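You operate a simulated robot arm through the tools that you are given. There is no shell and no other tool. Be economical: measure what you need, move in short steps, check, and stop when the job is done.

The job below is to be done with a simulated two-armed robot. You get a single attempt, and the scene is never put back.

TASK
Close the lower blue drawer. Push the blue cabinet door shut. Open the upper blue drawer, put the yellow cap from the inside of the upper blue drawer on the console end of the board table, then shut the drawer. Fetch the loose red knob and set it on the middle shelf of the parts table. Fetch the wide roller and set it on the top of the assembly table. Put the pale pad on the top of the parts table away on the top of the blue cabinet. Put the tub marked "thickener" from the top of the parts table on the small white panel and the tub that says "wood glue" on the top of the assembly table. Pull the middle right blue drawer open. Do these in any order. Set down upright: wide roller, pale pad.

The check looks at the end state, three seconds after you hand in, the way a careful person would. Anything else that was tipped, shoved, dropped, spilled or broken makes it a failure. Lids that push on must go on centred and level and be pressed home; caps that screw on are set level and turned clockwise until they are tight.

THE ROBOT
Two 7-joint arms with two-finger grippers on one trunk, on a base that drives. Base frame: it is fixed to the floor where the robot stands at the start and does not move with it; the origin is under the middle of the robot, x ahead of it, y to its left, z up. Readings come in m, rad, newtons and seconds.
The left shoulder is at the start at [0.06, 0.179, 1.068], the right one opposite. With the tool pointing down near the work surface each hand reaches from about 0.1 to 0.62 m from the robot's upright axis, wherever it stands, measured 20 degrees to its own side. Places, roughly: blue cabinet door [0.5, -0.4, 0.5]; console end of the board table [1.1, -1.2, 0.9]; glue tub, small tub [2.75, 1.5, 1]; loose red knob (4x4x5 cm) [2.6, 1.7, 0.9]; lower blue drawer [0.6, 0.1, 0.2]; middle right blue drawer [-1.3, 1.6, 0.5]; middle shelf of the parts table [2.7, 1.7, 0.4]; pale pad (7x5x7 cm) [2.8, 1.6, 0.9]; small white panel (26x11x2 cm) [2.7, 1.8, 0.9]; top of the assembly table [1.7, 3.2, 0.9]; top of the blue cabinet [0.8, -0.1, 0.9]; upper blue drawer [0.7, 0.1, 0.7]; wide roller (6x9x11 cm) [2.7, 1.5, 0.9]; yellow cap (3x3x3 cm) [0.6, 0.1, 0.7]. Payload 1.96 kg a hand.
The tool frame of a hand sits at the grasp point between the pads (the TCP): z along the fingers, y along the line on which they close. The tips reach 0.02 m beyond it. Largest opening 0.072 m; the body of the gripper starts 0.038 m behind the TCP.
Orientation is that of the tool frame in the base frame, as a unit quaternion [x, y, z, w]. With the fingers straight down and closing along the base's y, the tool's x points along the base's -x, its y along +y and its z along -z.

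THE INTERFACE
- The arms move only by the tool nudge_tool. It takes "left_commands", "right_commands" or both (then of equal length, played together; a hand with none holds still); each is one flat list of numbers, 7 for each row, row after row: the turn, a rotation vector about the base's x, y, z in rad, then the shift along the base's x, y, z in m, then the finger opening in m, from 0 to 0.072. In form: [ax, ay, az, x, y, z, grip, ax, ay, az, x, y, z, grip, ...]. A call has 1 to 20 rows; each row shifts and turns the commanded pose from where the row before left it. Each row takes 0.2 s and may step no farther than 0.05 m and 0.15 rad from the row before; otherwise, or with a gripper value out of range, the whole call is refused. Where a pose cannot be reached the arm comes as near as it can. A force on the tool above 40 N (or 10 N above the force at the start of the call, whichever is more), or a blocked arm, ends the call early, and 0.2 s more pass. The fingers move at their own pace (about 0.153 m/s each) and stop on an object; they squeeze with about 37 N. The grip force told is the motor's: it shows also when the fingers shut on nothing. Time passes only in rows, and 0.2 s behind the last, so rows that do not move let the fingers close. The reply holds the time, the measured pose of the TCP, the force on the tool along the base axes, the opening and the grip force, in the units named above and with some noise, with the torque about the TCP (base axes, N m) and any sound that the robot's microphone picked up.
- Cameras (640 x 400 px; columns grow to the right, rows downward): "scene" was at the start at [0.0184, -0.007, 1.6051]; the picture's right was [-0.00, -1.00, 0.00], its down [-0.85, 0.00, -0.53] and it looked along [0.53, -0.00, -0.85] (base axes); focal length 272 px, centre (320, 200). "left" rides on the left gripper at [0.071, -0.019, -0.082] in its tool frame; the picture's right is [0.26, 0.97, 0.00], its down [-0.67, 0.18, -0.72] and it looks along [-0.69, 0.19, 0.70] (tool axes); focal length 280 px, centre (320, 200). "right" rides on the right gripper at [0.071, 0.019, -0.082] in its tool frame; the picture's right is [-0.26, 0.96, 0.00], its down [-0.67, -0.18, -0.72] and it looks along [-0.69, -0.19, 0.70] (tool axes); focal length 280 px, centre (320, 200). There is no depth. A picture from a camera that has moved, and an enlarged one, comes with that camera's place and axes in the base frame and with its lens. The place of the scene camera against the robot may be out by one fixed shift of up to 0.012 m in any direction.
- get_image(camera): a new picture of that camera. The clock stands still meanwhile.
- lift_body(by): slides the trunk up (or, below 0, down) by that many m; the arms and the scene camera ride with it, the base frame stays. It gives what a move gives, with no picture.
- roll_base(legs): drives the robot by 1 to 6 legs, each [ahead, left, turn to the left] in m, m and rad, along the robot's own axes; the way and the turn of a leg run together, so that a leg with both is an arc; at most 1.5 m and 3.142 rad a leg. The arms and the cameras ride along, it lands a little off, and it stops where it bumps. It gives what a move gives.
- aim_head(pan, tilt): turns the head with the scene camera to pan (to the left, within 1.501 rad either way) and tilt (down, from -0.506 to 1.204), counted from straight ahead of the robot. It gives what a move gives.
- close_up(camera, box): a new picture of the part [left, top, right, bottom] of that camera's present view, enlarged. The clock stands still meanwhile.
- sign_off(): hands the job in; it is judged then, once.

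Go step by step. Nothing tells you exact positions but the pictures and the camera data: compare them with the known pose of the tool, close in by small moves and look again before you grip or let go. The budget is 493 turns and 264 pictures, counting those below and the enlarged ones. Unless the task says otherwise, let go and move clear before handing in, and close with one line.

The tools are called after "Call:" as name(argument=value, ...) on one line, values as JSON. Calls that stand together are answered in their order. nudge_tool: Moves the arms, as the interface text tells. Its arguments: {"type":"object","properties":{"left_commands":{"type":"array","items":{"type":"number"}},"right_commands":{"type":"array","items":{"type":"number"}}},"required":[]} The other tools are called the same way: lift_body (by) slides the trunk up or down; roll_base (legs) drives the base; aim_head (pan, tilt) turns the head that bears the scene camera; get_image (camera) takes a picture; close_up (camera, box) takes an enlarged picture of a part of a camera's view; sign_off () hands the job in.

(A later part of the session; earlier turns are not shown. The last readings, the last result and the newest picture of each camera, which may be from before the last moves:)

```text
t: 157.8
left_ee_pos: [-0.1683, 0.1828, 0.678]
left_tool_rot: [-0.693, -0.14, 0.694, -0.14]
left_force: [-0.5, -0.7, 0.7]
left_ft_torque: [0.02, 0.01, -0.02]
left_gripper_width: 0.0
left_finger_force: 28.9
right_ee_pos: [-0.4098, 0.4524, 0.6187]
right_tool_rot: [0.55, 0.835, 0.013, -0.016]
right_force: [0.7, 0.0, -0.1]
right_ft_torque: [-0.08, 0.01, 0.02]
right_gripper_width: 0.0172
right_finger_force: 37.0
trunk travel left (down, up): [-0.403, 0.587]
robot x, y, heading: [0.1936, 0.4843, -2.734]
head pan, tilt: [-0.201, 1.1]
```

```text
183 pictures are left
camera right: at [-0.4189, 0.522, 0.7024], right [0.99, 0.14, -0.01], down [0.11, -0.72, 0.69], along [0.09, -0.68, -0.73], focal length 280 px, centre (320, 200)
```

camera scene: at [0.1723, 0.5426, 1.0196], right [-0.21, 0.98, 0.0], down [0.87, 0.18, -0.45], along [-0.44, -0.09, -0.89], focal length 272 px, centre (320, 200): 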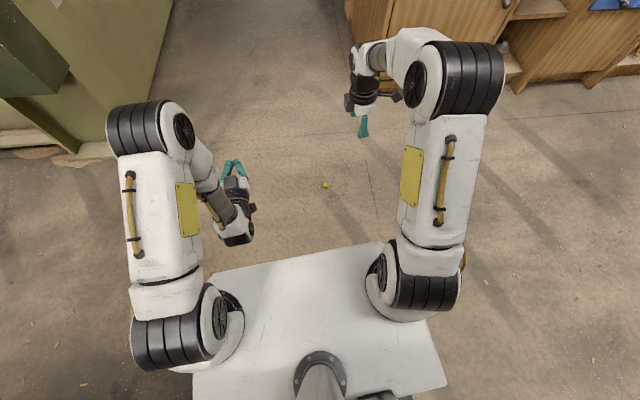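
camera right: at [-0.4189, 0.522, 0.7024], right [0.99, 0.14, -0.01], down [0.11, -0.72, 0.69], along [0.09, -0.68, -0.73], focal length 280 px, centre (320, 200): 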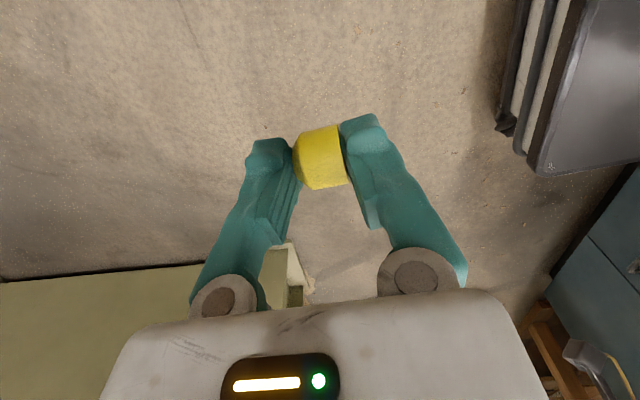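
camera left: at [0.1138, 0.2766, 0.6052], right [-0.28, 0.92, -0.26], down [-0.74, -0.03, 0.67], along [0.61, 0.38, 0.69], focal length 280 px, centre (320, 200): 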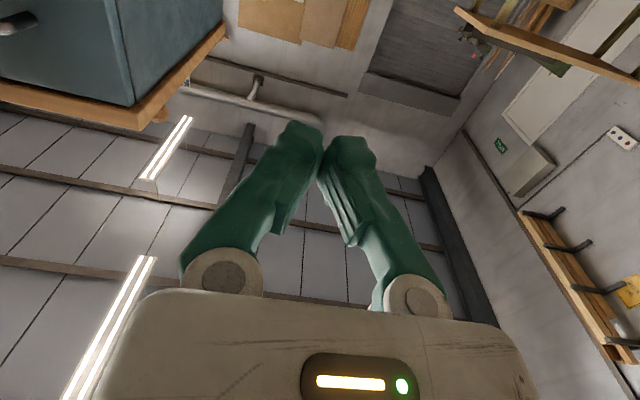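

The grip is steady. Raising fully, then driving back to the aisle in slow legs.

Call:
lift_body(by=0.4)

Call:
lift_body(by=0.12)

Call:
roll_base(legs=[[0.15, 0, 0], [0, 0, 2.61]])

Call:
roll_base(legs=[[0.139, -0.612, 0]])

```text
t: 161.6
left_ee_pos: [-0.1691, 0.1829, 1.0769]
left_tool_rot: [-0.693, -0.139, 0.694, -0.139]
left_force: [0.1, -0.6, 0.5]
left_ft_torque: [-0.01, 0.02, 0.01]
left_gripper_width: 0.0
left_finger_force: 29.7
right_ee_pos: [-0.41, 0.4529, 1.0182]
right_tool_rot: [0.549, 0.835, 0.013, -0.016]
right_force: [0.4, -0.3, -1.0]
right_ft_torque: [0.01, 0.0, -0.01]
right_gripper_width: 0.0176
right_finger_force: 37.3
trunk travel left (down, up): [-0.803, 0.187]
robot x, y, heading: [0.1945, 0.4861, -2.734]
head pan, tilt: [-0.201, 1.1]
```

```text
t: 163.1
left_ee_pos: [-0.1692, 0.1826, 1.1973]
left_tool_rot: [-0.693, -0.14, 0.694, -0.139]
left_force: [-0.7, -0.6, -0.3]
left_ft_torque: [-0.03, -0.01, 0.01]
left_gripper_width: 0.0
left_finger_force: 29.7
right_ee_pos: [-0.4106, 0.4517, 1.1383]
right_tool_rot: [0.55, 0.835, 0.014, -0.017]
right_force: [-0.5, 0.3, -0.6]
right_ft_torque: [0.01, 0.02, 0.0]
right_gripper_width: 0.0172
right_finger_force: 37.1
trunk travel left (down, up): [-0.923, 0.067]
robot x, y, heading: [0.1952, 0.4877, -2.732]
head pan, tilt: [-0.201, 1.1]
```

```text
t: 170.5
left_ee_pos: [0.5217, 0.4876, 1.1978]
left_tool_rot: [0.056, 0.704, -0.057, 0.705]
left_force: [0.1, 0.2, 0.0]
left_ft_torque: [-0.06, 0.0, -0.01]
left_gripper_width: 0.0
left_finger_force: 29.2
right_ee_pos: [0.5816, 0.1284, 1.1379]
right_tool_rot: [-0.65, 0.76, -0.011, -0.018]
right_force: [0.0, -0.1, 0.4]
right_ft_torque: [0.0, 0.02, 0.01]
right_gripper_width: 0.0173
right_finger_force: 37.4
trunk travel left (down, up): [-0.923, 0.067]
robot x, y, heading: [0.0573, 0.4248, -0.156]
head pan, tilt: [-0.201, 1.1]
```

```text
t: 174.1
left_ee_pos: [0.5564, -0.1588, 1.1986]
left_tool_rot: [0.06, 0.704, -0.06, 0.705]
left_force: [0.2, -0.5, 0.3]
left_ft_torque: [0.01, -0.02, 0.0]
left_gripper_width: 0.0001
left_finger_force: 29.5
right_ee_pos: [0.6119, -0.5169, 1.1386]
right_tool_rot: [-0.646, 0.763, -0.012, -0.018]
right_force: [0.1, 1.2, -0.4]
right_ft_torque: [0.02, 0.0, -0.01]
right_gripper_width: 0.0173
right_finger_force: 37.1
trunk travel left (down, up): [-0.923, 0.067]
robot x, y, heading: [0.089, -0.2201, -0.166]
head pan, tilt: [-0.201, 1.1]
```

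Call:
roll_base(legs=[[0.42, -0.616, 0]])

Call:
aim_head(pan=-0.4, tilt=0.9)

Call:
get_image(camera="scene")

Call:
get_image(camera="right")

```text
t: 178.2
left_ee_pos: [0.8631, -0.8378, 1.1973]
left_tool_rot: [0.062, 0.704, -0.063, 0.705]
left_force: [0.0, 0.5, 0.1]
left_ft_torque: [0.01, -0.04, -0.01]
left_gripper_width: 0.0
left_finger_force: 29.6
right_ee_pos: [0.9173, -1.1958, 1.1386]
right_tool_rot: [-0.645, 0.764, -0.012, -0.017]
right_force: [0.4, -0.5, 0.1]
right_ft_torque: [0.0, 0.03, 0.01]
right_gripper_width: 0.0172
right_finger_force: 37.1
trunk travel left (down, up): [-0.923, 0.067]
robot x, y, heading: [0.3926, -0.8921, -0.17]
head pan, tilt: [-0.201, 1.1]
```

```text
t: 178.9
left_ee_pos: [0.8645, -0.839, 1.1963]
left_tool_rot: [0.063, 0.704, -0.064, 0.705]
left_force: [0.4, 0.1, -0.2]
left_ft_torque: [0.04, -0.03, 0.02]
left_gripper_width: 0.0
left_finger_force: 30.0
right_ee_pos: [0.9168, -1.1964, 1.1369]
right_tool_rot: [-0.644, 0.764, -0.011, -0.017]
right_force: [0.0, 0.4, -0.5]
right_ft_torque: [-0.03, 0.04, -0.02]
right_gripper_width: 0.0172
right_finger_force: 37.2
trunk travel left (down, up): [-0.923, 0.067]
robot x, y, heading: [0.3943, -0.892, -0.167]
head pan, tilt: [-0.4, 0.901]
```

```text
182 pictures are left
camera scene: at [0.4102, -0.9318, 1.8233], right [-0.54, -0.84, 0.0], down [-0.66, 0.42, -0.62], along [0.52, -0.33, -0.78], focal length 272 px, centre (320, 200)
```

scene: 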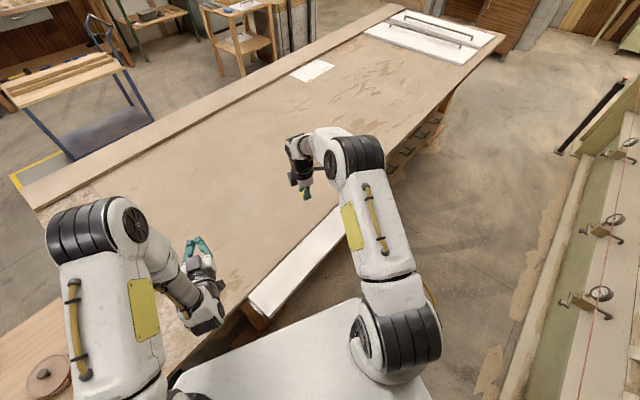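

```text
181 pictures are left
camera right: at [0.8887, -1.2601, 1.2223], right [-0.91, 0.42, 0.0], down [0.3, 0.66, 0.69], along [0.29, 0.62, -0.73], focal length 280 px, centre (320, 200)
```

right: 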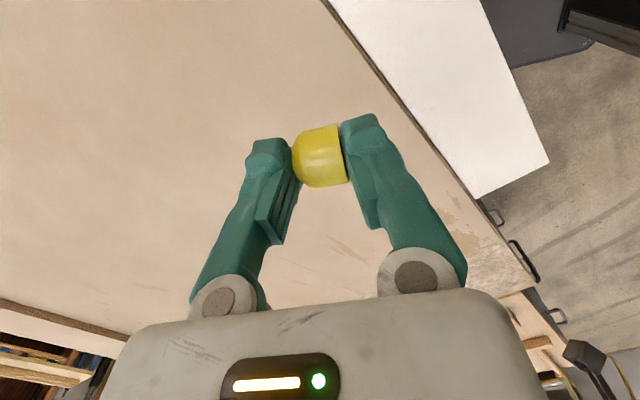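

The cap is still held. I'll reach forward over the board, lower the trunk and look before setting down.

Call:
nudge_tool(right_commands=[0, 0, 0, 0.025, 0, 0, 0, 0, 0, 0, 0.025, 0, 0, 0, 0, 0, 0, 0.025, 0, 0, 0, 0, 0, 0, 0.025, 0, 0, 0, 0, 0, 0, 0.02, 0, 0, 0])

Call:
lift_body(by=-0.16)

Call:
get_image(camera="right")

Call:
get_image(camera="scene")

```text
t: 180.1
left_ee_pos: [0.8624, -0.8377, 1.1978]
left_tool_rot: [0.063, 0.704, -0.064, 0.705]
left_force: [-0.2, -0.2, -0.1]
left_ft_torque: [-0.01, 0.01, -0.04]
left_gripper_width: 0.0003
left_finger_force: 29.8
right_ee_pos: [0.9388, -1.1967, 1.1392]
right_tool_rot: [-0.645, 0.764, -0.012, -0.018]
right_force: [0.2, 0.6, 0.1]
right_ft_torque: [0.0, 0.03, 0.04]
right_gripper_width: 0.0173
right_finger_force: 37.2
right hand out of reach, approached as far as the arm can: row 1, 2, 3, 4, 5
trunk travel left (down, up): [-0.923, 0.067]
robot x, y, heading: [0.3976, -0.8935, -0.174]
head pan, tilt: [-0.4, 0.901]
```

```text
t: 181.9
left_ee_pos: [0.8652, -0.8382, 1.0372]
left_tool_rot: [0.062, 0.704, -0.063, 0.705]
left_force: [0.3, -1.1, 0.1]
left_ft_torque: [0.0, 0.02, -0.03]
left_gripper_width: 0.0
left_finger_force: 29.3
right_ee_pos: [0.9377, -1.1974, 0.9782]
right_tool_rot: [-0.644, 0.765, -0.011, -0.017]
right_force: [0.3, 0.6, -0.2]
right_ft_torque: [0.04, -0.01, -0.03]
right_gripper_width: 0.0175
right_finger_force: 37.0
trunk travel left (down, up): [-0.763, 0.227]
robot x, y, heading: [0.3968, -0.8967, -0.167]
head pan, tilt: [-0.4, 0.901]
```

```text
180 pictures are left
camera right: at [0.909, -1.2601, 1.0626], right [-0.91, 0.42, -0.01], down [0.3, 0.66, 0.69], along [0.29, 0.62, -0.73], focal length 280 px, centre (320, 200)
```

right: 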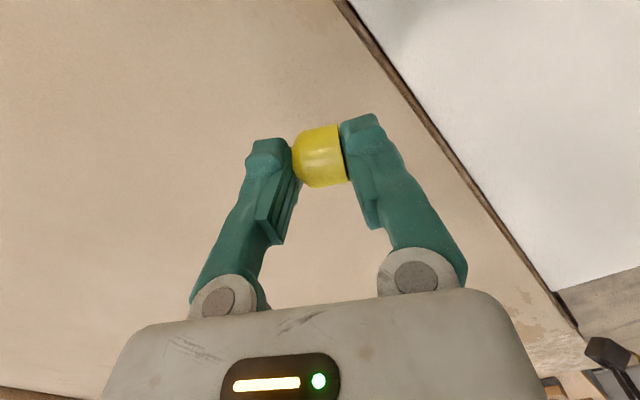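

```text
179 pictures are left
camera scene: at [0.4098, -0.9313, 1.6635], right [-0.54, -0.84, 0.0], down [-0.66, 0.42, -0.62], along [0.52, -0.33, -0.78], focal length 272 px, centre (320, 200)
```

scene: 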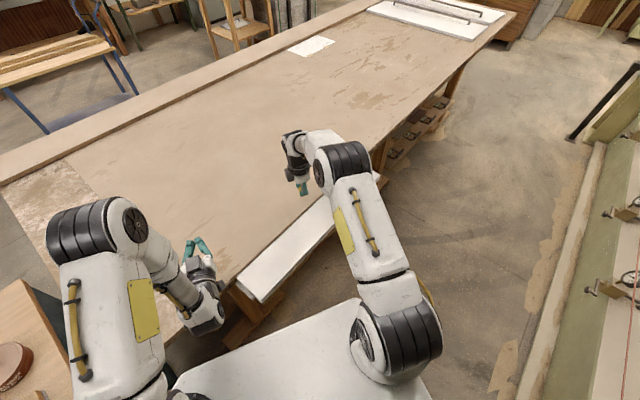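

Call:
nudge_tool(right_commands=[0, 0, 0, 0.025, -0.003, 0, 0, 0, 0, 0, 0.025, -0.003, 0, 0, 0, 0, 0, 0.025, -0.003, 0, 0, 0, 0, 0, 0.025, -0.003, 0, 0])

```text
t: 182.9
left_ee_pos: [0.8645, -0.8391, 1.0379]
left_tool_rot: [0.063, 0.704, -0.064, 0.705]
left_force: [0.4, -0.5, -0.3]
left_ft_torque: [-0.02, 0.01, -0.01]
left_gripper_width: 0.0
left_finger_force: 30.1
right_ee_pos: [0.938, -1.1968, 0.9779]
right_tool_rot: [-0.644, 0.764, -0.012, -0.018]
right_force: [-0.1, 0.1, -0.8]
right_ft_torque: [-0.01, 0.02, -0.01]
right_gripper_width: 0.0172
right_finger_force: 36.9
right hand out of reach, approached as far as the arm can: row 1, 2, 3, 4
trunk travel left (down, up): [-0.763, 0.227]
robot x, y, heading: [0.3953, -0.8973, -0.167]
head pan, tilt: [-0.4, 0.901]
```

Call:
nudge_tool(right_commands=[0, 0, -0.15, 0, 0, 0, 0, 0, 0, -0.15, 0, 0, 0, 0, 0, 0, -0.15, 0, 0, 0, 0, 0, 0, -0.15, 0, 0, 0, 0, 0, 0, -0.15, 0, 0, 0, 0, 0, 0, -0.15, 0.02, -0.003, 0, 0, 0, 0, 0, 0.025, -0.003, 0, 0, 0, 0, 0, 0.025, -0.003, 0, 0, 0, 0, 0, 0.025, -0.003, 0, 0])

Call:
get_image(camera="right")

```text
t: 184.9
left_ee_pos: [0.8646, -0.8379, 1.0376]
left_tool_rot: [0.062, 0.704, -0.063, 0.705]
left_force: [-0.1, -0.7, -0.6]
left_ft_torque: [-0.04, 0.0, -0.01]
left_gripper_width: 0.0001
left_finger_force: 30.0
right_ee_pos: [0.9392, -1.1951, 0.9799]
right_tool_rot: [-0.501, 0.865, -0.013, -0.015]
right_force: [0.1, -0.4, -0.6]
right_ft_torque: [0.03, 0.02, 0.0]
right_gripper_width: 0.017
right_finger_force: 36.7
right hand out of reach, approached as far as the arm can: row 1, 2, 3, 4, 5, 6, 7, 8, 9
trunk travel left (down, up): [-0.763, 0.227]
robot x, y, heading: [0.3983, -0.8939, -0.168]
head pan, tilt: [-0.4, 0.901]
```

```text
178 pictures are left
camera right: at [0.8883, -1.2457, 1.063], right [-0.71, 0.71, -0.02], down [0.5, 0.52, 0.69], along [0.5, 0.48, -0.72], focal length 280 px, centre (320, 200)
```

right: 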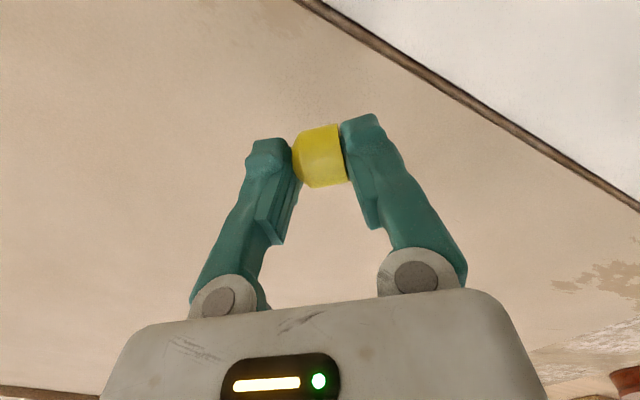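

The arm is at full reach. I'll check the clearance under the table edge before driving a bit closer.

Call:
aim_head(pan=0.0, tilt=1.2)

Call:
get_image(camera="scene")

```text
t: 185.8
left_ee_pos: [0.8638, -0.8391, 1.0368]
left_tool_rot: [0.063, 0.704, -0.064, 0.705]
left_force: [-0.6, 0.5, 0.9]
left_ft_torque: [0.0, 0.03, -0.01]
left_gripper_width: 0.0
left_finger_force: 29.9
right_ee_pos: [0.9382, -1.1971, 0.9792]
right_tool_rot: [-0.501, 0.865, -0.013, -0.015]
right_force: [-0.1, 0.2, -0.2]
right_ft_torque: [0.02, -0.01, -0.01]
right_gripper_width: 0.0173
right_finger_force: 37.6
trunk travel left (down, up): [-0.763, 0.227]
robot x, y, heading: [0.3939, -0.8966, -0.174]
head pan, tilt: [0.0, 1.201]
```

```text
177 pictures are left
camera scene: at [0.4015, -0.9002, 1.6436], right [-0.17, -0.99, 0.0], down [-0.92, 0.16, -0.36], along [0.36, -0.06, -0.93], focal length 272 px, centre (320, 200)
```

scene: 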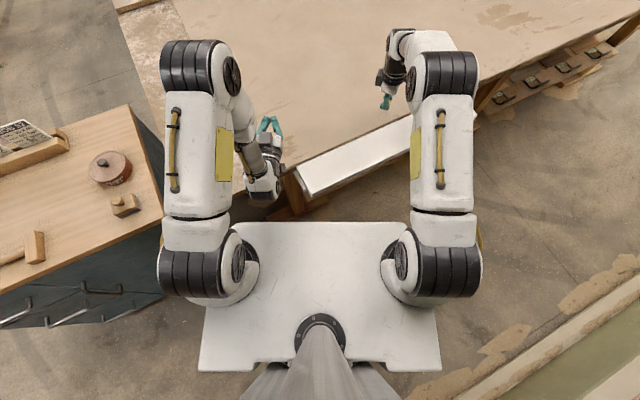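

The white deck is at shoulder height and short, so there's room. Driving forward 0.12 m.

Call:
roll_base(legs=[[0.12, 0, 0]])

Call:
get_image(camera="right")

```text
t: 187.0
left_ee_pos: [0.9788, -0.858, 1.0378]
left_tool_rot: [0.062, 0.703, -0.064, 0.705]
left_force: [-0.3, 0.4, -0.1]
left_ft_torque: [0.0, -0.01, -0.01]
left_gripper_width: 0.0
left_finger_force: 29.5
right_ee_pos: [1.0533, -1.2159, 0.9797]
right_tool_rot: [-0.502, 0.865, -0.013, -0.015]
right_force: [0.2, -0.4, -1.3]
right_ft_torque: [-0.01, -0.01, -0.01]
right_gripper_width: 0.0172
right_finger_force: 37.0
trunk travel left (down, up): [-0.763, 0.227]
robot x, y, heading: [0.5129, -0.9138, -0.168]
head pan, tilt: [0.0, 1.201]
```

```text
176 pictures are left
camera right: at [1.0037, -1.2655, 1.0633], right [-0.71, 0.71, -0.02], down [0.5, 0.52, 0.69], along [0.5, 0.48, -0.72], focal length 280 px, centre (320, 200)
```

right: 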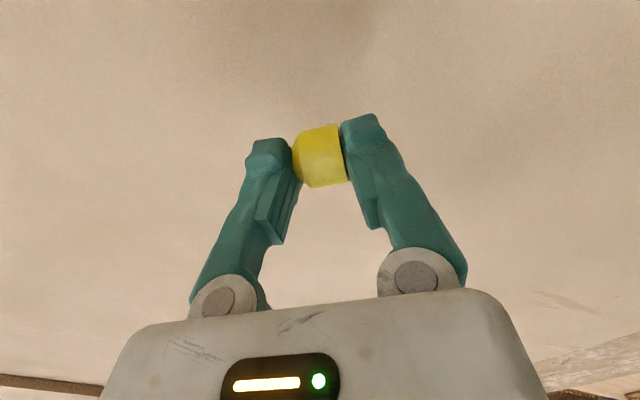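

Over the target at [1.05, -1.22]. Lowering gently.

Call:
nudge_tool(right_commands=[0, 0, 0, 0, 0, -0.015, 0, 0, 0, 0, 0, 0, -0.015, 0, 0, 0, 0, 0, 0, -0.01, 0, 0, 0, 0, 0, 0, 0, 0])

Call:
get_image(camera="right")

```text
t: 188.0
left_ee_pos: [0.9797, -0.8584, 1.0372]
left_tool_rot: [0.062, 0.704, -0.063, 0.705]
left_force: [-0.1, 0.0, 0.5]
left_ft_torque: [0.03, -0.01, -0.01]
left_gripper_width: 0.0
left_finger_force: 29.4
right_ee_pos: [1.0541, -1.2186, 0.9399]
right_tool_rot: [-0.501, 0.865, -0.013, -0.015]
right_force: [-0.8, 0.3, -0.8]
right_ft_torque: [-0.02, 0.0, 0.01]
right_gripper_width: 0.0174
right_finger_force: 36.7
trunk travel left (down, up): [-0.763, 0.227]
robot x, y, heading: [0.5145, -0.9151, -0.168]
head pan, tilt: [0.0, 1.201]
```

```text
175 pictures are left
camera right: at [1.0032, -1.2674, 1.0229], right [-0.71, 0.71, -0.02], down [0.5, 0.52, 0.69], along [0.5, 0.48, -0.72], focal length 280 px, centre (320, 200)
```

right: 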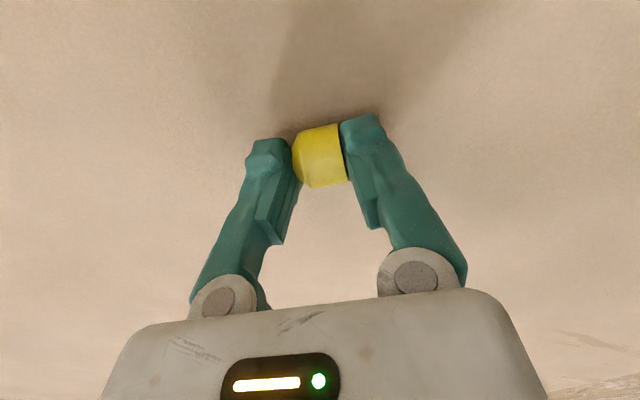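

Close to the surface. Lowering in 3 mm steps.

Call:
nudge_tool(right_commands=[0, 0, 0, 0, 0, -0.003, 0, 0, 0, 0, 0, 0, -0.003, 0, 0, 0, 0, 0, 0, -0.003, 0])

Call:
nudge_tool(right_commands=[0, 0, 0, 0, 0, -0.003, 0])

Call:
get_image(camera="right")

```text
t: 189.0
left_ee_pos: [0.9773, -0.8574, 1.0375]
left_tool_rot: [0.063, 0.703, -0.064, 0.705]
left_force: [0.4, 0.7, -0.9]
left_ft_torque: [0.02, 0.02, -0.02]
left_gripper_width: 0.0002
left_finger_force: 29.4
right_ee_pos: [1.0544, -1.2181, 0.9354]
right_tool_rot: [-0.501, 0.865, -0.017, -0.011]
right_force: [-5.5, 0.1, 15.8]
right_ft_torque: [-0.02, 0.14, 0.0]
right_gripper_width: 0.0169
right_finger_force: 37.2
trunk travel left (down, up): [-0.763, 0.227]
robot x, y, heading: [0.5142, -0.9181, -0.172]
head pan, tilt: [0.0, 1.201]
stopped in row 3 (right hand): the force on the tool passed its limit at 41 N (the readings are from after the stop); the commanded pose is now the measured one
```

```text
t: 189.4
left_ee_pos: [0.9767, -0.8568, 1.0399]
left_tool_rot: [0.063, 0.703, -0.064, 0.705]
left_force: [-0.4, 0.3, 0.7]
left_ft_torque: [0.0, 0.02, 0.01]
left_gripper_width: 0.0002
left_finger_force: 29.7
right_ee_pos: [1.0545, -1.218, 0.9352]
right_tool_rot: [-0.501, 0.865, -0.021, -0.009]
right_force: [-1.6, -1.5, 38.7]
right_ft_torque: [-0.03, 0.07, 0.02]
right_gripper_width: 0.0167
right_finger_force: 37.6
trunk travel left (down, up): [-0.763, 0.227]
robot x, y, heading: [0.5113, -0.915, -0.167]
head pan, tilt: [0.0, 1.201]
```

```text
174 pictures are left
camera right: at [1.0029, -1.2657, 1.0186], right [-0.71, 0.71, -0.03], down [0.49, 0.53, 0.69], along [0.51, 0.47, -0.72], focal length 280 px, centre (320, 200)
```

right: 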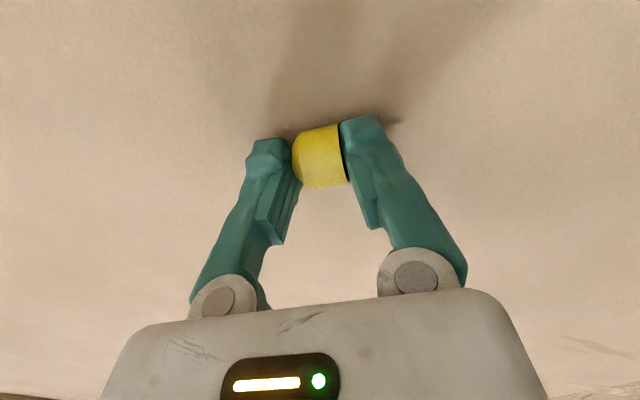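

It's touching. Easing 2 mm and opening.

Call:
nudge_tool(right_commands=[0, 0, 0, 0, 0, 0.002, 0.0, 0, 0, 0, 0, 0, 0, 0.03, 0, 0, 0, 0, 0, 0, 0.05, 0, 0, 0, 0, 0, 0, 0.06, 0, 0, 0, 0, 0, 0.02, 0.06, 0, 0, 0, 0, 0, 0.04, 0.06, 0, 0, 0, 0, 0, 0.04, 0.06])

Call:
get_image(camera="right")

```text
t: 191.0
left_ee_pos: [0.9796, -0.8577, 1.0378]
left_tool_rot: [0.062, 0.704, -0.064, 0.705]
left_force: [0.1, -0.7, 0.6]
left_ft_torque: [0.0, -0.01, 0.01]
left_gripper_width: 0.0
left_finger_force: 29.3
right_ee_pos: [1.0561, -1.2198, 0.981]
right_tool_rot: [-0.5, 0.866, -0.016, -0.013]
right_force: [0.5, -0.5, -0.6]
right_ft_torque: [0.02, 0.02, 0.03]
right_gripper_width: 0.0601
right_finger_force: 0.0
right hand out of reach, approached as far as the arm can: row 6, 7
trunk travel left (down, up): [-0.763, 0.227]
robot x, y, heading: [0.5125, -0.9138, -0.177]
head pan, tilt: [0.0, 1.201]
```

```text
173 pictures are left
camera right: at [1.0054, -1.2682, 1.0652], right [-0.71, 0.71, -0.02], down [0.5, 0.52, 0.69], along [0.5, 0.48, -0.72], focal length 280 px, centre (320, 200)
```

right: 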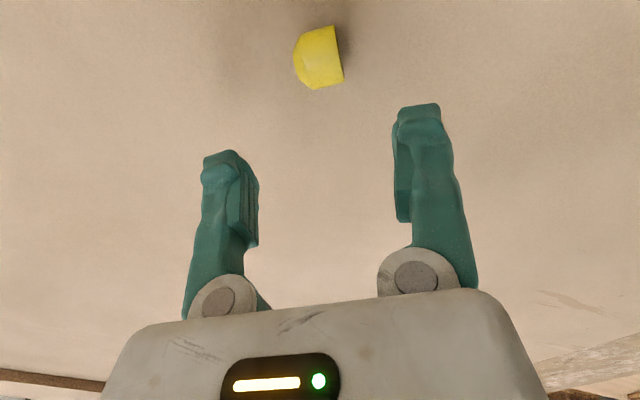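

The cap rests on the console end. Now I'll tuck both hands, point the left one down again and drive towards the parts table.

Call:
nudge_tool(left_commands=[0.0266, 0.1476, 0, -0.01, 0.01, 0.005, 0.03, 0.0266, 0.1476, 0, -0.01, 0.01, 0.005, 0.03, 0.0266, 0.1476, 0, -0.01, 0.01, 0.005, 0.03, 0.0266, 0.1476, 0, -0.01, 0.01, 0.005, 0.03, 0.0266, 0.1476, 0, -0.01, 0.01, 0.005, 0.03, 0.0266, 0.1476, 0, -0.01, 0.01, 0.005, 0.03, 0.0266, 0.1476, 0, -0.01, 0.01, 0.005, 0.03, 0.0266, 0.1476, 0, -0.01, 0.01, 0.005, 0.03, 0.0266, 0.1476, 0, -0.01, 0.01, 0.005, 0.03, 0.0266, 0.1476, 0, -0.01, 0.01, 0.005, 0.03, 0.0124, 0.069, 0, 0, 0, 0, 0.072], right_commands=[0, 0, 0, 0, 0, 0.02, 0.06, 0, 0, 0, -0.03, 0.005, 0.01, 0.06, 0, 0, 0, -0.03, 0.005, 0.01, 0.06, 0, 0, 0, -0.03, 0.005, 0.01, 0.06, 0, 0, 0, -0.03, 0.005, 0.01, 0.06, 0, 0, 0, -0.03, 0.005, 0.01, 0.06, 0, 0, 0, -0.03, 0.005, 0.01, 0.06, 0, 0, -0.1, -0.03, 0.005, 0.01, 0.072, 0, 0, -0.1, 0, 0, 0, 0.072, 0, 0, -0.1, 0, 0, 0, 0.072, 0, 0, -0.1, 0, 0, 0, 0.072])

Call:
aim_head(pan=0.0, tilt=1.0)

Call:
get_image(camera="scene")

```text
t: 193.4
left_ee_pos: [0.9151, -0.7676, 1.0708]
left_tool_rot: [0.087, 0.996, -0.001, 0.0]
left_force: [0.1, 0.1, 1.4]
left_ft_torque: [0.0, -0.01, 0.02]
left_gripper_width: 0.0721
left_finger_force: 0.0
left hand out of reach, approached as far as the arm can: row 2, 3, 4
right_ee_pos: [0.8453, -1.1827, 1.0517]
right_tool_rot: [-0.318, 0.948, -0.013, -0.016]
right_force: [0.4, 0.2, -0.8]
right_ft_torque: [0.01, -0.01, 0.02]
right_gripper_width: 0.072
right_finger_force: 0.0
right hand out of reach, approached as far as the arm can: row 1
trunk travel left (down, up): [-0.763, 0.227]
robot x, y, heading: [0.5146, -0.9144, -0.166]
head pan, tilt: [0.0, 1.201]
```

```text
t: 194.2
left_ee_pos: [0.9153, -0.7672, 1.0695]
left_tool_rot: [0.088, 0.996, -0.001, 0.001]
left_force: [-0.3, -0.2, -0.3]
left_ft_torque: [0.01, 0.0, 0.0]
left_gripper_width: 0.0722
left_finger_force: 0.1
right_ee_pos: [0.8445, -1.1831, 1.0525]
right_tool_rot: [-0.319, 0.948, -0.014, -0.016]
right_force: [0.3, 0.2, -0.2]
right_ft_torque: [0.01, 0.02, -0.03]
right_gripper_width: 0.0719
right_finger_force: 0.1
trunk travel left (down, up): [-0.763, 0.227]
robot x, y, heading: [0.5125, -0.9148, -0.168]
head pan, tilt: [0.0, 1.0]
```

```text
172 pictures are left
camera scene: at [0.5306, -0.9224, 1.6561], right [-0.17, -0.99, 0.0], down [-0.83, 0.14, -0.54], along [0.53, -0.09, -0.84], focal length 272 px, centre (320, 200)
```

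scene: 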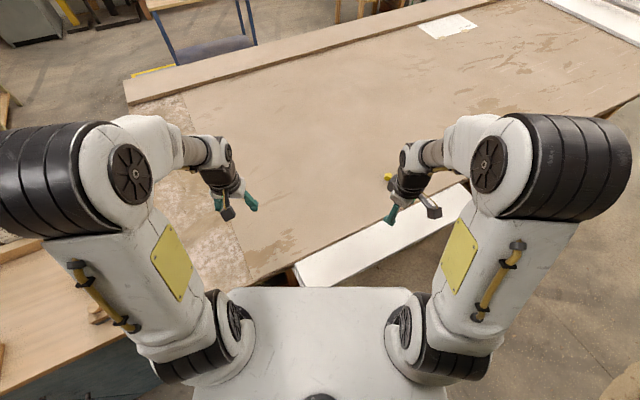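

Call:
roll_base(legs=[[-0.506, 0.64, 0], [-0.227, 0.925, 0], [0, 0, 0.56], [1.3, 0, 0]])

Call:
aim_head(pan=0.0, tilt=0.7)

Call:
get_image(camera="scene")

```text
t: 210.8
left_ee_pos: [1.5869, 1.5463, 1.0706]
left_tool_rot: [-0.177, 0.984, 0.0, 0.001]
left_force: [0.1, 0.4, -0.8]
left_ft_torque: [0.03, -0.02, 0.0]
left_gripper_width: 0.072
left_finger_force: 0.0
right_ee_pos: [1.7356, 1.152, 1.0512]
right_tool_rot: [-0.557, 0.83, -0.017, -0.012]
right_force: [-0.3, 1.0, -0.1]
right_ft_torque: [0.02, -0.03, -0.02]
right_gripper_width: 0.0722
right_finger_force: 0.1
trunk travel left (down, up): [-0.763, 0.227]
robot x, y, heading: [1.3129, 1.2163, 0.36]
head pan, tilt: [0.0, 1.0]
```

```text
t: 211.6
left_ee_pos: [1.5852, 1.5462, 1.0705]
left_tool_rot: [-0.177, 0.984, -0.001, 0.001]
left_force: [0.7, 0.0, -0.2]
left_ft_torque: [-0.02, 0.01, 0.0]
left_gripper_width: 0.0722
left_finger_force: 0.0
right_ee_pos: [1.7357, 1.1519, 1.0502]
right_tool_rot: [-0.557, 0.83, -0.017, -0.011]
right_force: [-0.6, -0.1, 1.0]
right_ft_torque: [0.02, 0.0, -0.02]
right_gripper_width: 0.072
right_finger_force: 0.1
trunk travel left (down, up): [-0.763, 0.227]
robot x, y, heading: [1.31, 1.213, 0.364]
head pan, tilt: [0.0, 0.7]
```

```text
171 pictures are left
camera scene: at [1.3455, 1.2165, 1.6795], right [0.35, -0.94, 0.0], down [-0.6, -0.23, -0.76], along [0.71, 0.27, -0.64], focal length 272 px, centre (320, 200)
```

scene: 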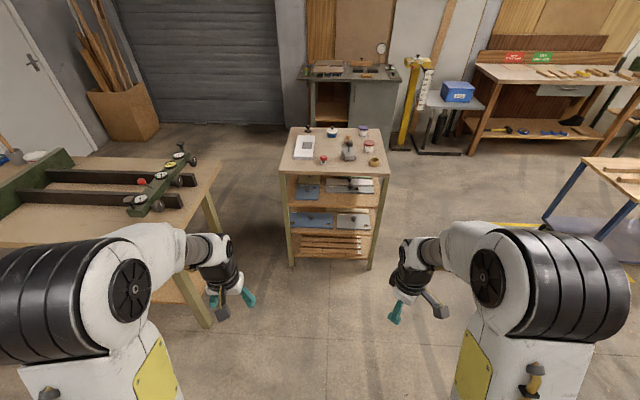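

Call:
close_up(camera="scene", box=[270, 110, 410, 210])

Call:
close_up(camera="scene", box=[270, 165, 410, 275])

Call:
close_up(camera="scene", box=[0, 120, 240, 300])

```text
4.00 times, centred on (340, 160) of scene
camera zoom: at [1.3455, 1.2165, 1.6795], right [0.35, -0.94, 0.0], down [-0.6, -0.23, -0.76], along [0.71, 0.27, -0.64], focal length 1089 px, centre (240, 360)
```

zoom: 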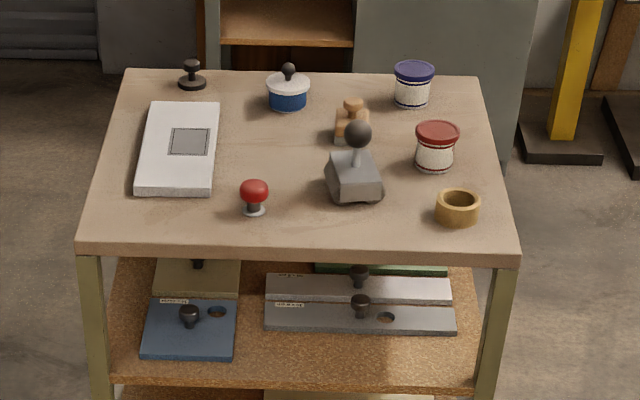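

```text
3.64 times, centred on (340, 220) of scene
camera zoom: at [1.3455, 1.2165, 1.6795], right [0.35, -0.94, 0.0], down [-0.6, -0.23, -0.76], along [0.71, 0.27, -0.64], focal length 990 px, centre (247, 127)
```

zoom: 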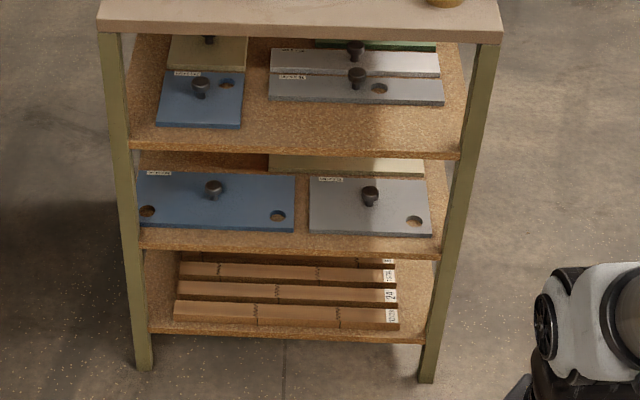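

```text
2.22 times, centred on (120, 210) of scene
camera zoom: at [1.3455, 1.2165, 1.6795], right [0.35, -0.94, 0.0], down [-0.6, -0.23, -0.76], along [0.71, 0.27, -0.64], focal length 605 px, centre (764, 178)
```

zoom: 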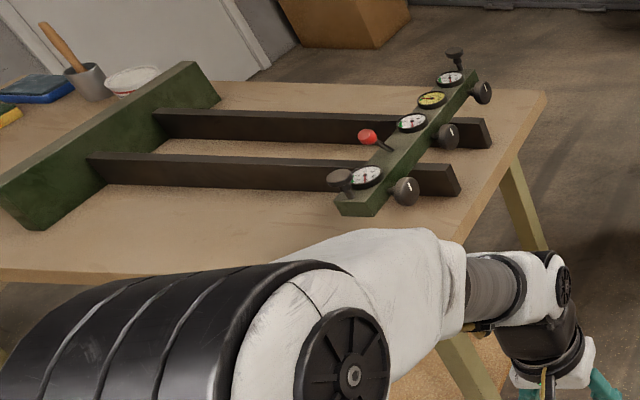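

I can see the items on the parts table: red knob, a grey block with a ball handle (probably the roller), a wooden knobbed block (probably the pad), tubs, and the white panel. I'll approach the table squarely with hands raised.

Call:
lift_body(by=0.15)

Call:
roll_base(legs=[[0.75, -0.07, -0.04]])

Call:
aim_head(pan=0.0, tilt=0.9)

Call:
get_image(camera="scene")

Call:
close_up(camera="scene", box=[220, 60, 440, 200])

```text
t: 213.3
left_ee_pos: [1.5863, 1.5458, 1.2211]
left_tool_rot: [-0.177, 0.984, -0.001, 0.001]
left_force: [0.1, -0.1, 0.0]
left_ft_torque: [0.01, 0.01, -0.04]
left_gripper_width: 0.0722
left_finger_force: 0.0
right_ee_pos: [1.7365, 1.1517, 1.2018]
right_tool_rot: [-0.557, 0.83, -0.018, -0.011]
right_force: [0.0, -0.1, 1.0]
right_ft_torque: [0.01, 0.0, 0.01]
right_gripper_width: 0.0718
right_finger_force: 0.1
trunk travel left (down, up): [-0.913, 0.077]
robot x, y, heading: [1.3134, 1.212, 0.361]
head pan, tilt: [0.0, 0.7]
```

```text
t: 217.4
left_ee_pos: [2.3244, 1.7073, 1.2208]
left_tool_rot: [-0.151, 0.989, -0.001, 0.001]
left_force: [0.0, -0.4, 0.4]
left_ft_torque: [0.01, -0.01, -0.01]
left_gripper_width: 0.0719
left_finger_force: 0.1
right_ee_pos: [2.4545, 1.3062, 1.2026]
right_tool_rot: [-0.534, 0.845, -0.017, -0.012]
right_force: [-0.5, -0.2, 0.2]
right_ft_torque: [-0.02, -0.01, 0.03]
right_gripper_width: 0.0719
right_finger_force: 0.2
trunk travel left (down, up): [-0.913, 0.077]
robot x, y, heading: [2.0369, 1.3916, 0.309]
head pan, tilt: [0.0, 0.7]
```

```text
t: 218.1
left_ee_pos: [2.3245, 1.7084, 1.2203]
left_tool_rot: [-0.151, 0.989, 0.0, 0.001]
left_force: [0.1, -0.1, -0.3]
left_ft_torque: [-0.05, -0.02, -0.02]
left_gripper_width: 0.0721
left_finger_force: 0.1
right_ee_pos: [2.4548, 1.3057, 1.1993]
right_tool_rot: [-0.534, 0.845, -0.017, -0.011]
right_force: [0.6, -0.6, -0.4]
right_ft_torque: [-0.01, -0.03, 0.03]
right_gripper_width: 0.0719
right_finger_force: 0.0
trunk travel left (down, up): [-0.913, 0.077]
robot x, y, heading: [2.033, 1.3891, 0.309]
head pan, tilt: [0.0, 0.901]
```

```text
167 pictures are left
camera scene: at [2.0599, 1.3896, 1.8134], right [0.3, -0.95, 0.0], down [-0.75, -0.24, -0.62], along [0.59, 0.19, -0.78], focal length 272 px, centre (320, 200)
```

scene: 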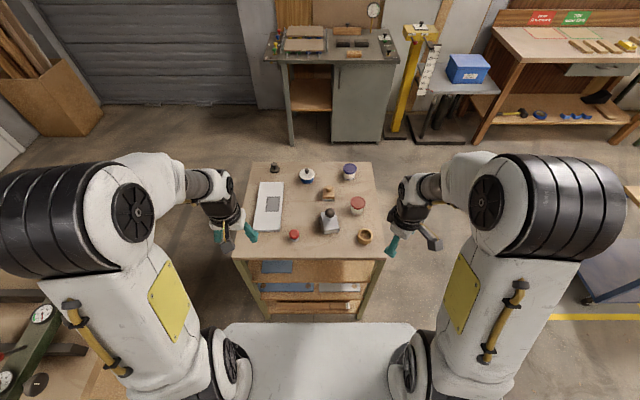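

```text
2.86 times, centred on (330, 130) of scene
camera zoom: at [2.0599, 1.3896, 1.8134], right [0.3, -0.95, 0.0], down [-0.75, -0.24, -0.62], along [0.59, 0.19, -0.78], focal length 778 px, centre (291, 400)
```

zoom: 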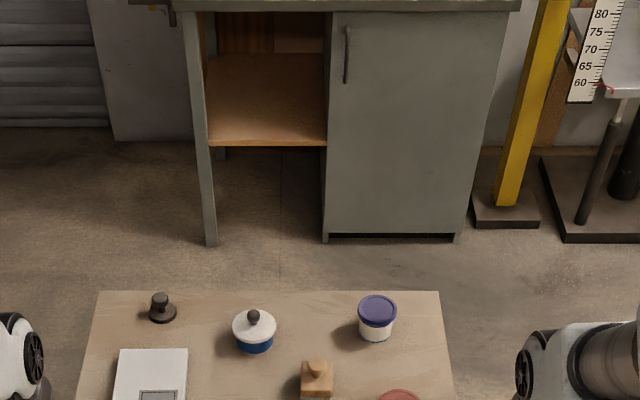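

Call:
close_up(camera="scene", box=[285, 155, 385, 255])

Call:
get_image(camera="right")

Call:
get_image(camera="left")

```text
4.00 times, centred on (335, 205) of scene
camera zoom: at [2.0599, 1.3896, 1.8134], right [0.3, -0.95, 0.0], down [-0.75, -0.24, -0.62], along [0.59, 0.19, -0.78], focal length 1089 px, centre (260, 180)
```

zoom: 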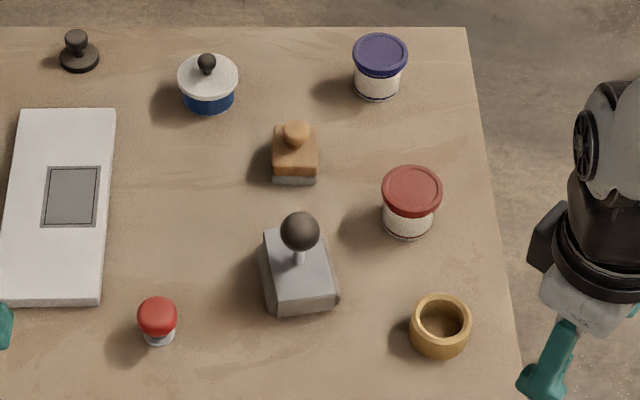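

```text
164 pictures are left
camera right: at [2.4081, 1.2542, 1.285], right [-0.76, 0.65, -0.02], down [0.46, 0.56, 0.69], along [0.46, 0.51, -0.72], focal length 280 px, centre (320, 200)
```

right: 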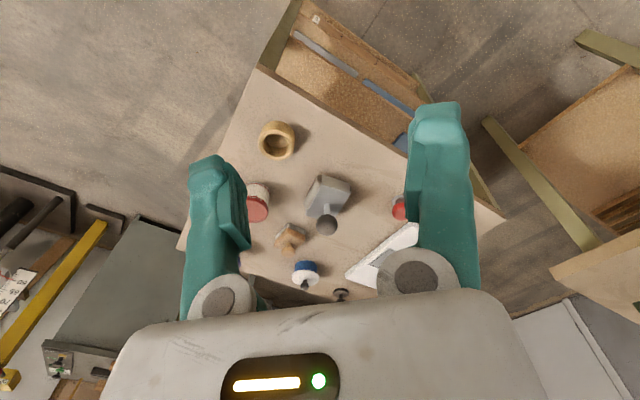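

```text
163 pictures are left
camera left: at [2.2638, 1.6686, 1.3017], right [-0.54, 0.84, 0.0], down [0.59, 0.38, 0.72], along [0.6, 0.38, -0.7], focal length 280 px, centre (320, 200)
```

left: 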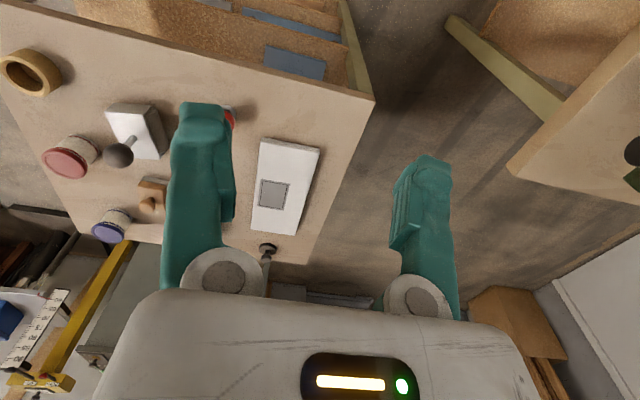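

Call:
close_up(camera="scene", box=[335, 155, 375, 220])

Call:
close_up(camera="right", box=[230, 170, 360, 290])

```text
6.15 times, centred on (355, 188) of scene
camera zoom: at [2.0599, 1.3896, 1.8134], right [0.3, -0.95, 0.0], down [-0.75, -0.24, -0.62], along [0.59, 0.19, -0.78], focal length 1676 px, centre (105, 277)
```

zoom: 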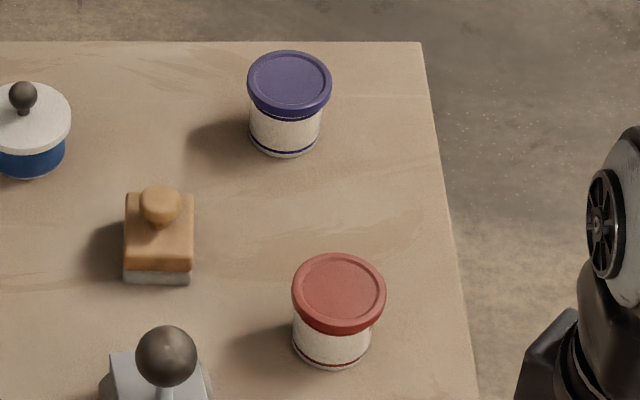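

```text
3.33 times, centred on (295, 230) of right
camera zoom: at [2.4081, 1.2542, 1.285], right [-0.76, 0.65, -0.02], down [0.46, 0.56, 0.69], along [0.46, 0.51, -0.72], focal length 935 px, centre (403, 100)
```

zoom: 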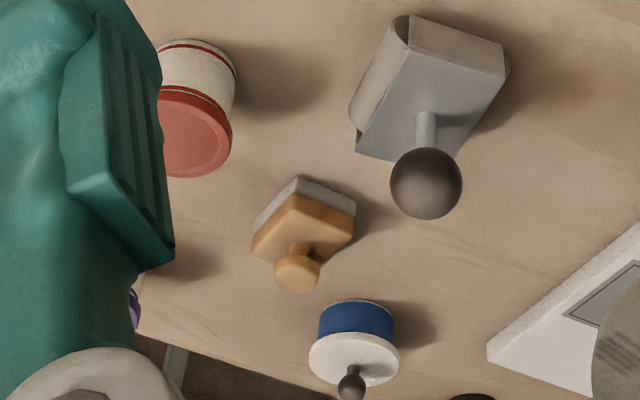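

The tub labels face away from me. Next I'll drop the trunk to inspect the middle shelf for a free spot; both hands are in front of the table edge, so that is safe.

Call:
lift_body(by=-0.4)

Call:
lift_body(by=-0.2)

Call:
aim_head(pan=0.0, tilt=0.7)

Call:
get_image(camera="scene")

Call:
close_up(camera="scene", box=[200, 160, 440, 310])

```text
t: 221.9
left_ee_pos: [2.3265, 1.7082, 0.8203]
left_tool_rot: [-0.15, 0.989, 0.0, 0.001]
left_force: [0.6, -0.6, 0.1]
left_ft_torque: [-0.01, -0.01, 0.01]
left_gripper_width: 0.0719
left_finger_force: 0.1
right_ee_pos: [2.4552, 1.3071, 0.8016]
right_tool_rot: [-0.535, 0.845, -0.017, -0.012]
right_force: [-0.2, 0.1, 0.2]
right_ft_torque: [0.03, 0.01, -0.04]
right_gripper_width: 0.072
right_finger_force: 0.1
trunk travel left (down, up): [-0.513, 0.477]
robot x, y, heading: [2.0366, 1.3922, 0.304]
head pan, tilt: [0.0, 0.901]
```

```text
t: 224.1
left_ee_pos: [2.3249, 1.7083, 0.6207]
left_tool_rot: [-0.151, 0.989, 0.0, 0.001]
left_force: [0.9, 1.2, 0.1]
left_ft_torque: [0.0, 0.02, 0.01]
left_gripper_width: 0.0721
left_finger_force: 0.0
right_ee_pos: [2.4555, 1.3061, 0.6009]
right_tool_rot: [-0.535, 0.845, -0.017, -0.012]
right_force: [0.2, 0.2, -0.6]
right_ft_torque: [-0.02, -0.03, 0.02]
right_gripper_width: 0.0722
right_finger_force: 0.1
trunk travel left (down, up): [-0.313, 0.677]
robot x, y, heading: [2.0332, 1.3909, 0.311]
head pan, tilt: [0.0, 0.901]
```

```text
t: 224.8
left_ee_pos: [2.3255, 1.7084, 0.6203]
left_tool_rot: [-0.151, 0.989, -0.001, 0.001]
left_force: [0.2, 0.8, -0.8]
left_ft_torque: [0.03, -0.01, -0.01]
left_gripper_width: 0.0723
left_finger_force: 0.2
right_ee_pos: [2.4549, 1.3065, 0.6009]
right_tool_rot: [-0.534, 0.845, -0.017, -0.012]
right_force: [-0.2, 0.0, -0.3]
right_ft_torque: [-0.01, 0.01, 0.0]
right_gripper_width: 0.072
right_finger_force: 0.0
trunk travel left (down, up): [-0.313, 0.677]
robot x, y, heading: [2.0347, 1.3888, 0.31]
head pan, tilt: [0.0, 0.7]
```

```text
160 pictures are left
camera scene: at [2.0683, 1.3924, 1.2295], right [0.3, -0.95, 0.0], down [-0.61, -0.2, -0.76], along [0.73, 0.23, -0.64], focal length 272 px, centre (320, 200)
```

scene: 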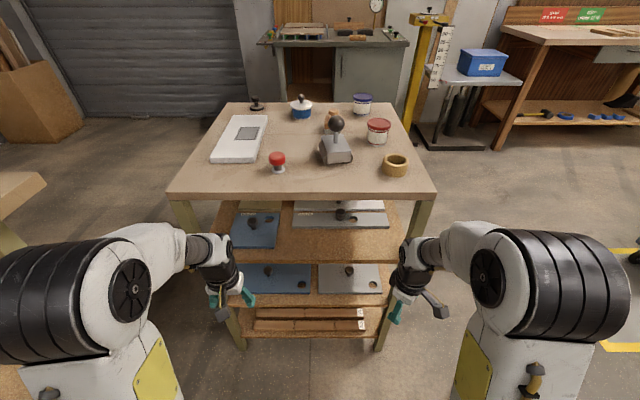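

```text
2.67 times, centred on (320, 235) of scene
camera zoom: at [2.0683, 1.3924, 1.2295], right [0.3, -0.95, 0.0], down [-0.61, -0.2, -0.76], along [0.73, 0.23, -0.64], focal length 726 px, centre (320, 107)
```

zoom: 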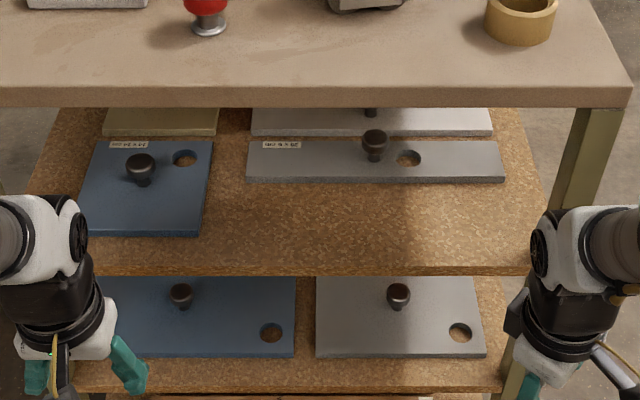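

Three shelves show; the middle one is at z≈0.34, with a free strip in front of the gap between its plates. I'll carry the knob with the left hand pitched 45° so it can go under the shelf above. First I shift right 0.2 m and raise.

Call:
roll_base(legs=[[0, -0.2, 0]])

Call:
lift_body(by=0.4)

Call:
nudge_tool(left_commands=[0.0457, -0.1429, 0, 0, 0, 0, 0.06, 0.0457, -0.1429, 0, 0, 0, 0, 0.06, 0.0457, -0.1429, 0, 0, 0, 0, 0.06, 0.0457, -0.1429, 0, 0, 0, 0, 0.06, 0.0457, -0.1429, 0, 0, 0, 0, 0.06, 0.0107, -0.0334, 0, 0, 0, 0, 0.06])

Call:
get_image(camera="left")

Call:
get_image(camera="scene")

```text
t: 226.4
left_ee_pos: [2.3893, 1.512, 0.6208]
left_tool_rot: [-0.15, 0.989, 0.0, 0.001]
left_force: [1.3, -0.6, -0.2]
left_ft_torque: [0.02, -0.01, 0.03]
left_gripper_width: 0.0722
left_finger_force: 0.0
right_ee_pos: [2.5168, 1.11, 0.6032]
right_tool_rot: [-0.534, 0.845, -0.016, -0.012]
right_force: [0.6, -0.5, 0.1]
right_ft_torque: [-0.01, 0.02, 0.01]
right_gripper_width: 0.0718
right_finger_force: 0.1
trunk travel left (down, up): [-0.313, 0.677]
robot x, y, heading: [2.0973, 1.1937, 0.307]
head pan, tilt: [0.0, 0.7]
```

```text
t: 230.3
left_ee_pos: [2.388, 1.5112, 1.0204]
left_tool_rot: [-0.15, 0.989, -0.001, 0.002]
left_force: [-0.4, 0.3, 0.0]
left_ft_torque: [0.0, 0.03, -0.01]
left_gripper_width: 0.0719
left_finger_force: 0.0
right_ee_pos: [2.5171, 1.1105, 1.0016]
right_tool_rot: [-0.534, 0.845, -0.018, -0.012]
right_force: [0.3, -0.1, 0.4]
right_ft_torque: [0.03, 0.01, -0.01]
right_gripper_width: 0.0719
right_finger_force: 0.1
trunk travel left (down, up): [-0.713, 0.277]
robot x, y, heading: [2.0965, 1.1983, 0.309]
head pan, tilt: [0.0, 0.7]
```

```text
t: 231.7
left_ee_pos: [2.417, 1.5141, 1.0202]
left_tool_rot: [-0.134, 0.945, 0.019, 0.299]
left_force: [0.4, 0.4, 0.2]
left_ft_torque: [0.01, -0.02, 0.04]
left_gripper_width: 0.0602
left_finger_force: 0.0
left hand out of reach, approached as far as the arm can: row 4, 5, 6
right_ee_pos: [2.518, 1.1103, 1.0018]
right_tool_rot: [-0.535, 0.845, -0.018, -0.011]
right_force: [0.2, 0.1, 0.0]
right_ft_torque: [0.01, -0.02, -0.03]
right_gripper_width: 0.0719
right_finger_force: 0.1
trunk travel left (down, up): [-0.713, 0.277]
robot x, y, heading: [2.0983, 1.194, 0.307]
head pan, tilt: [0.0, 0.7]
```

```text
158 pictures are left
camera left: at [2.3196, 1.4686, 1.047], right [-0.46, 0.87, -0.19], down [0.08, 0.26, 0.96], along [0.88, 0.43, -0.19], focal length 280 px, centre (320, 200)
```

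left: 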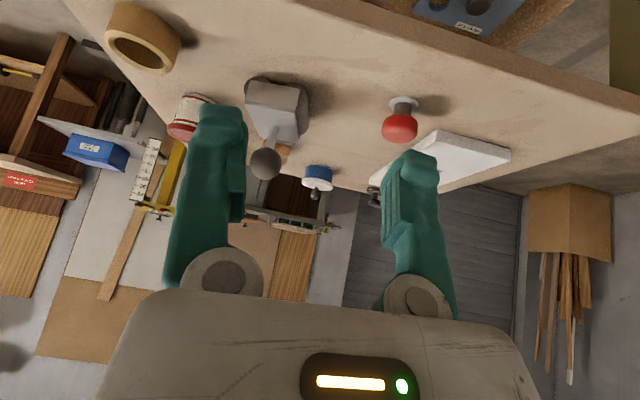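

```text
157 pictures are left
camera scene: at [2.1308, 1.196, 1.6296], right [0.3, -0.95, 0.0], down [-0.61, -0.2, -0.76], along [0.73, 0.23, -0.64], focal length 272 px, centre (320, 200)
```

scene: 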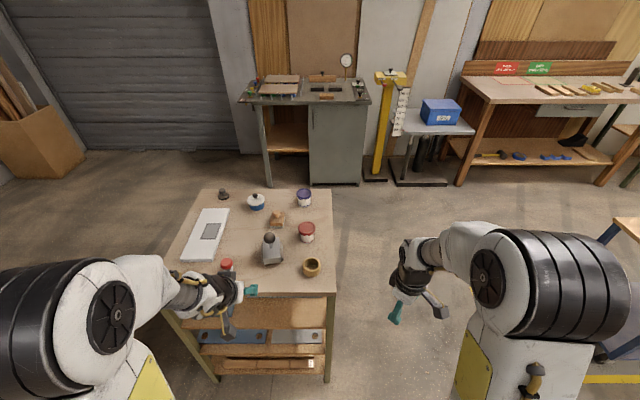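

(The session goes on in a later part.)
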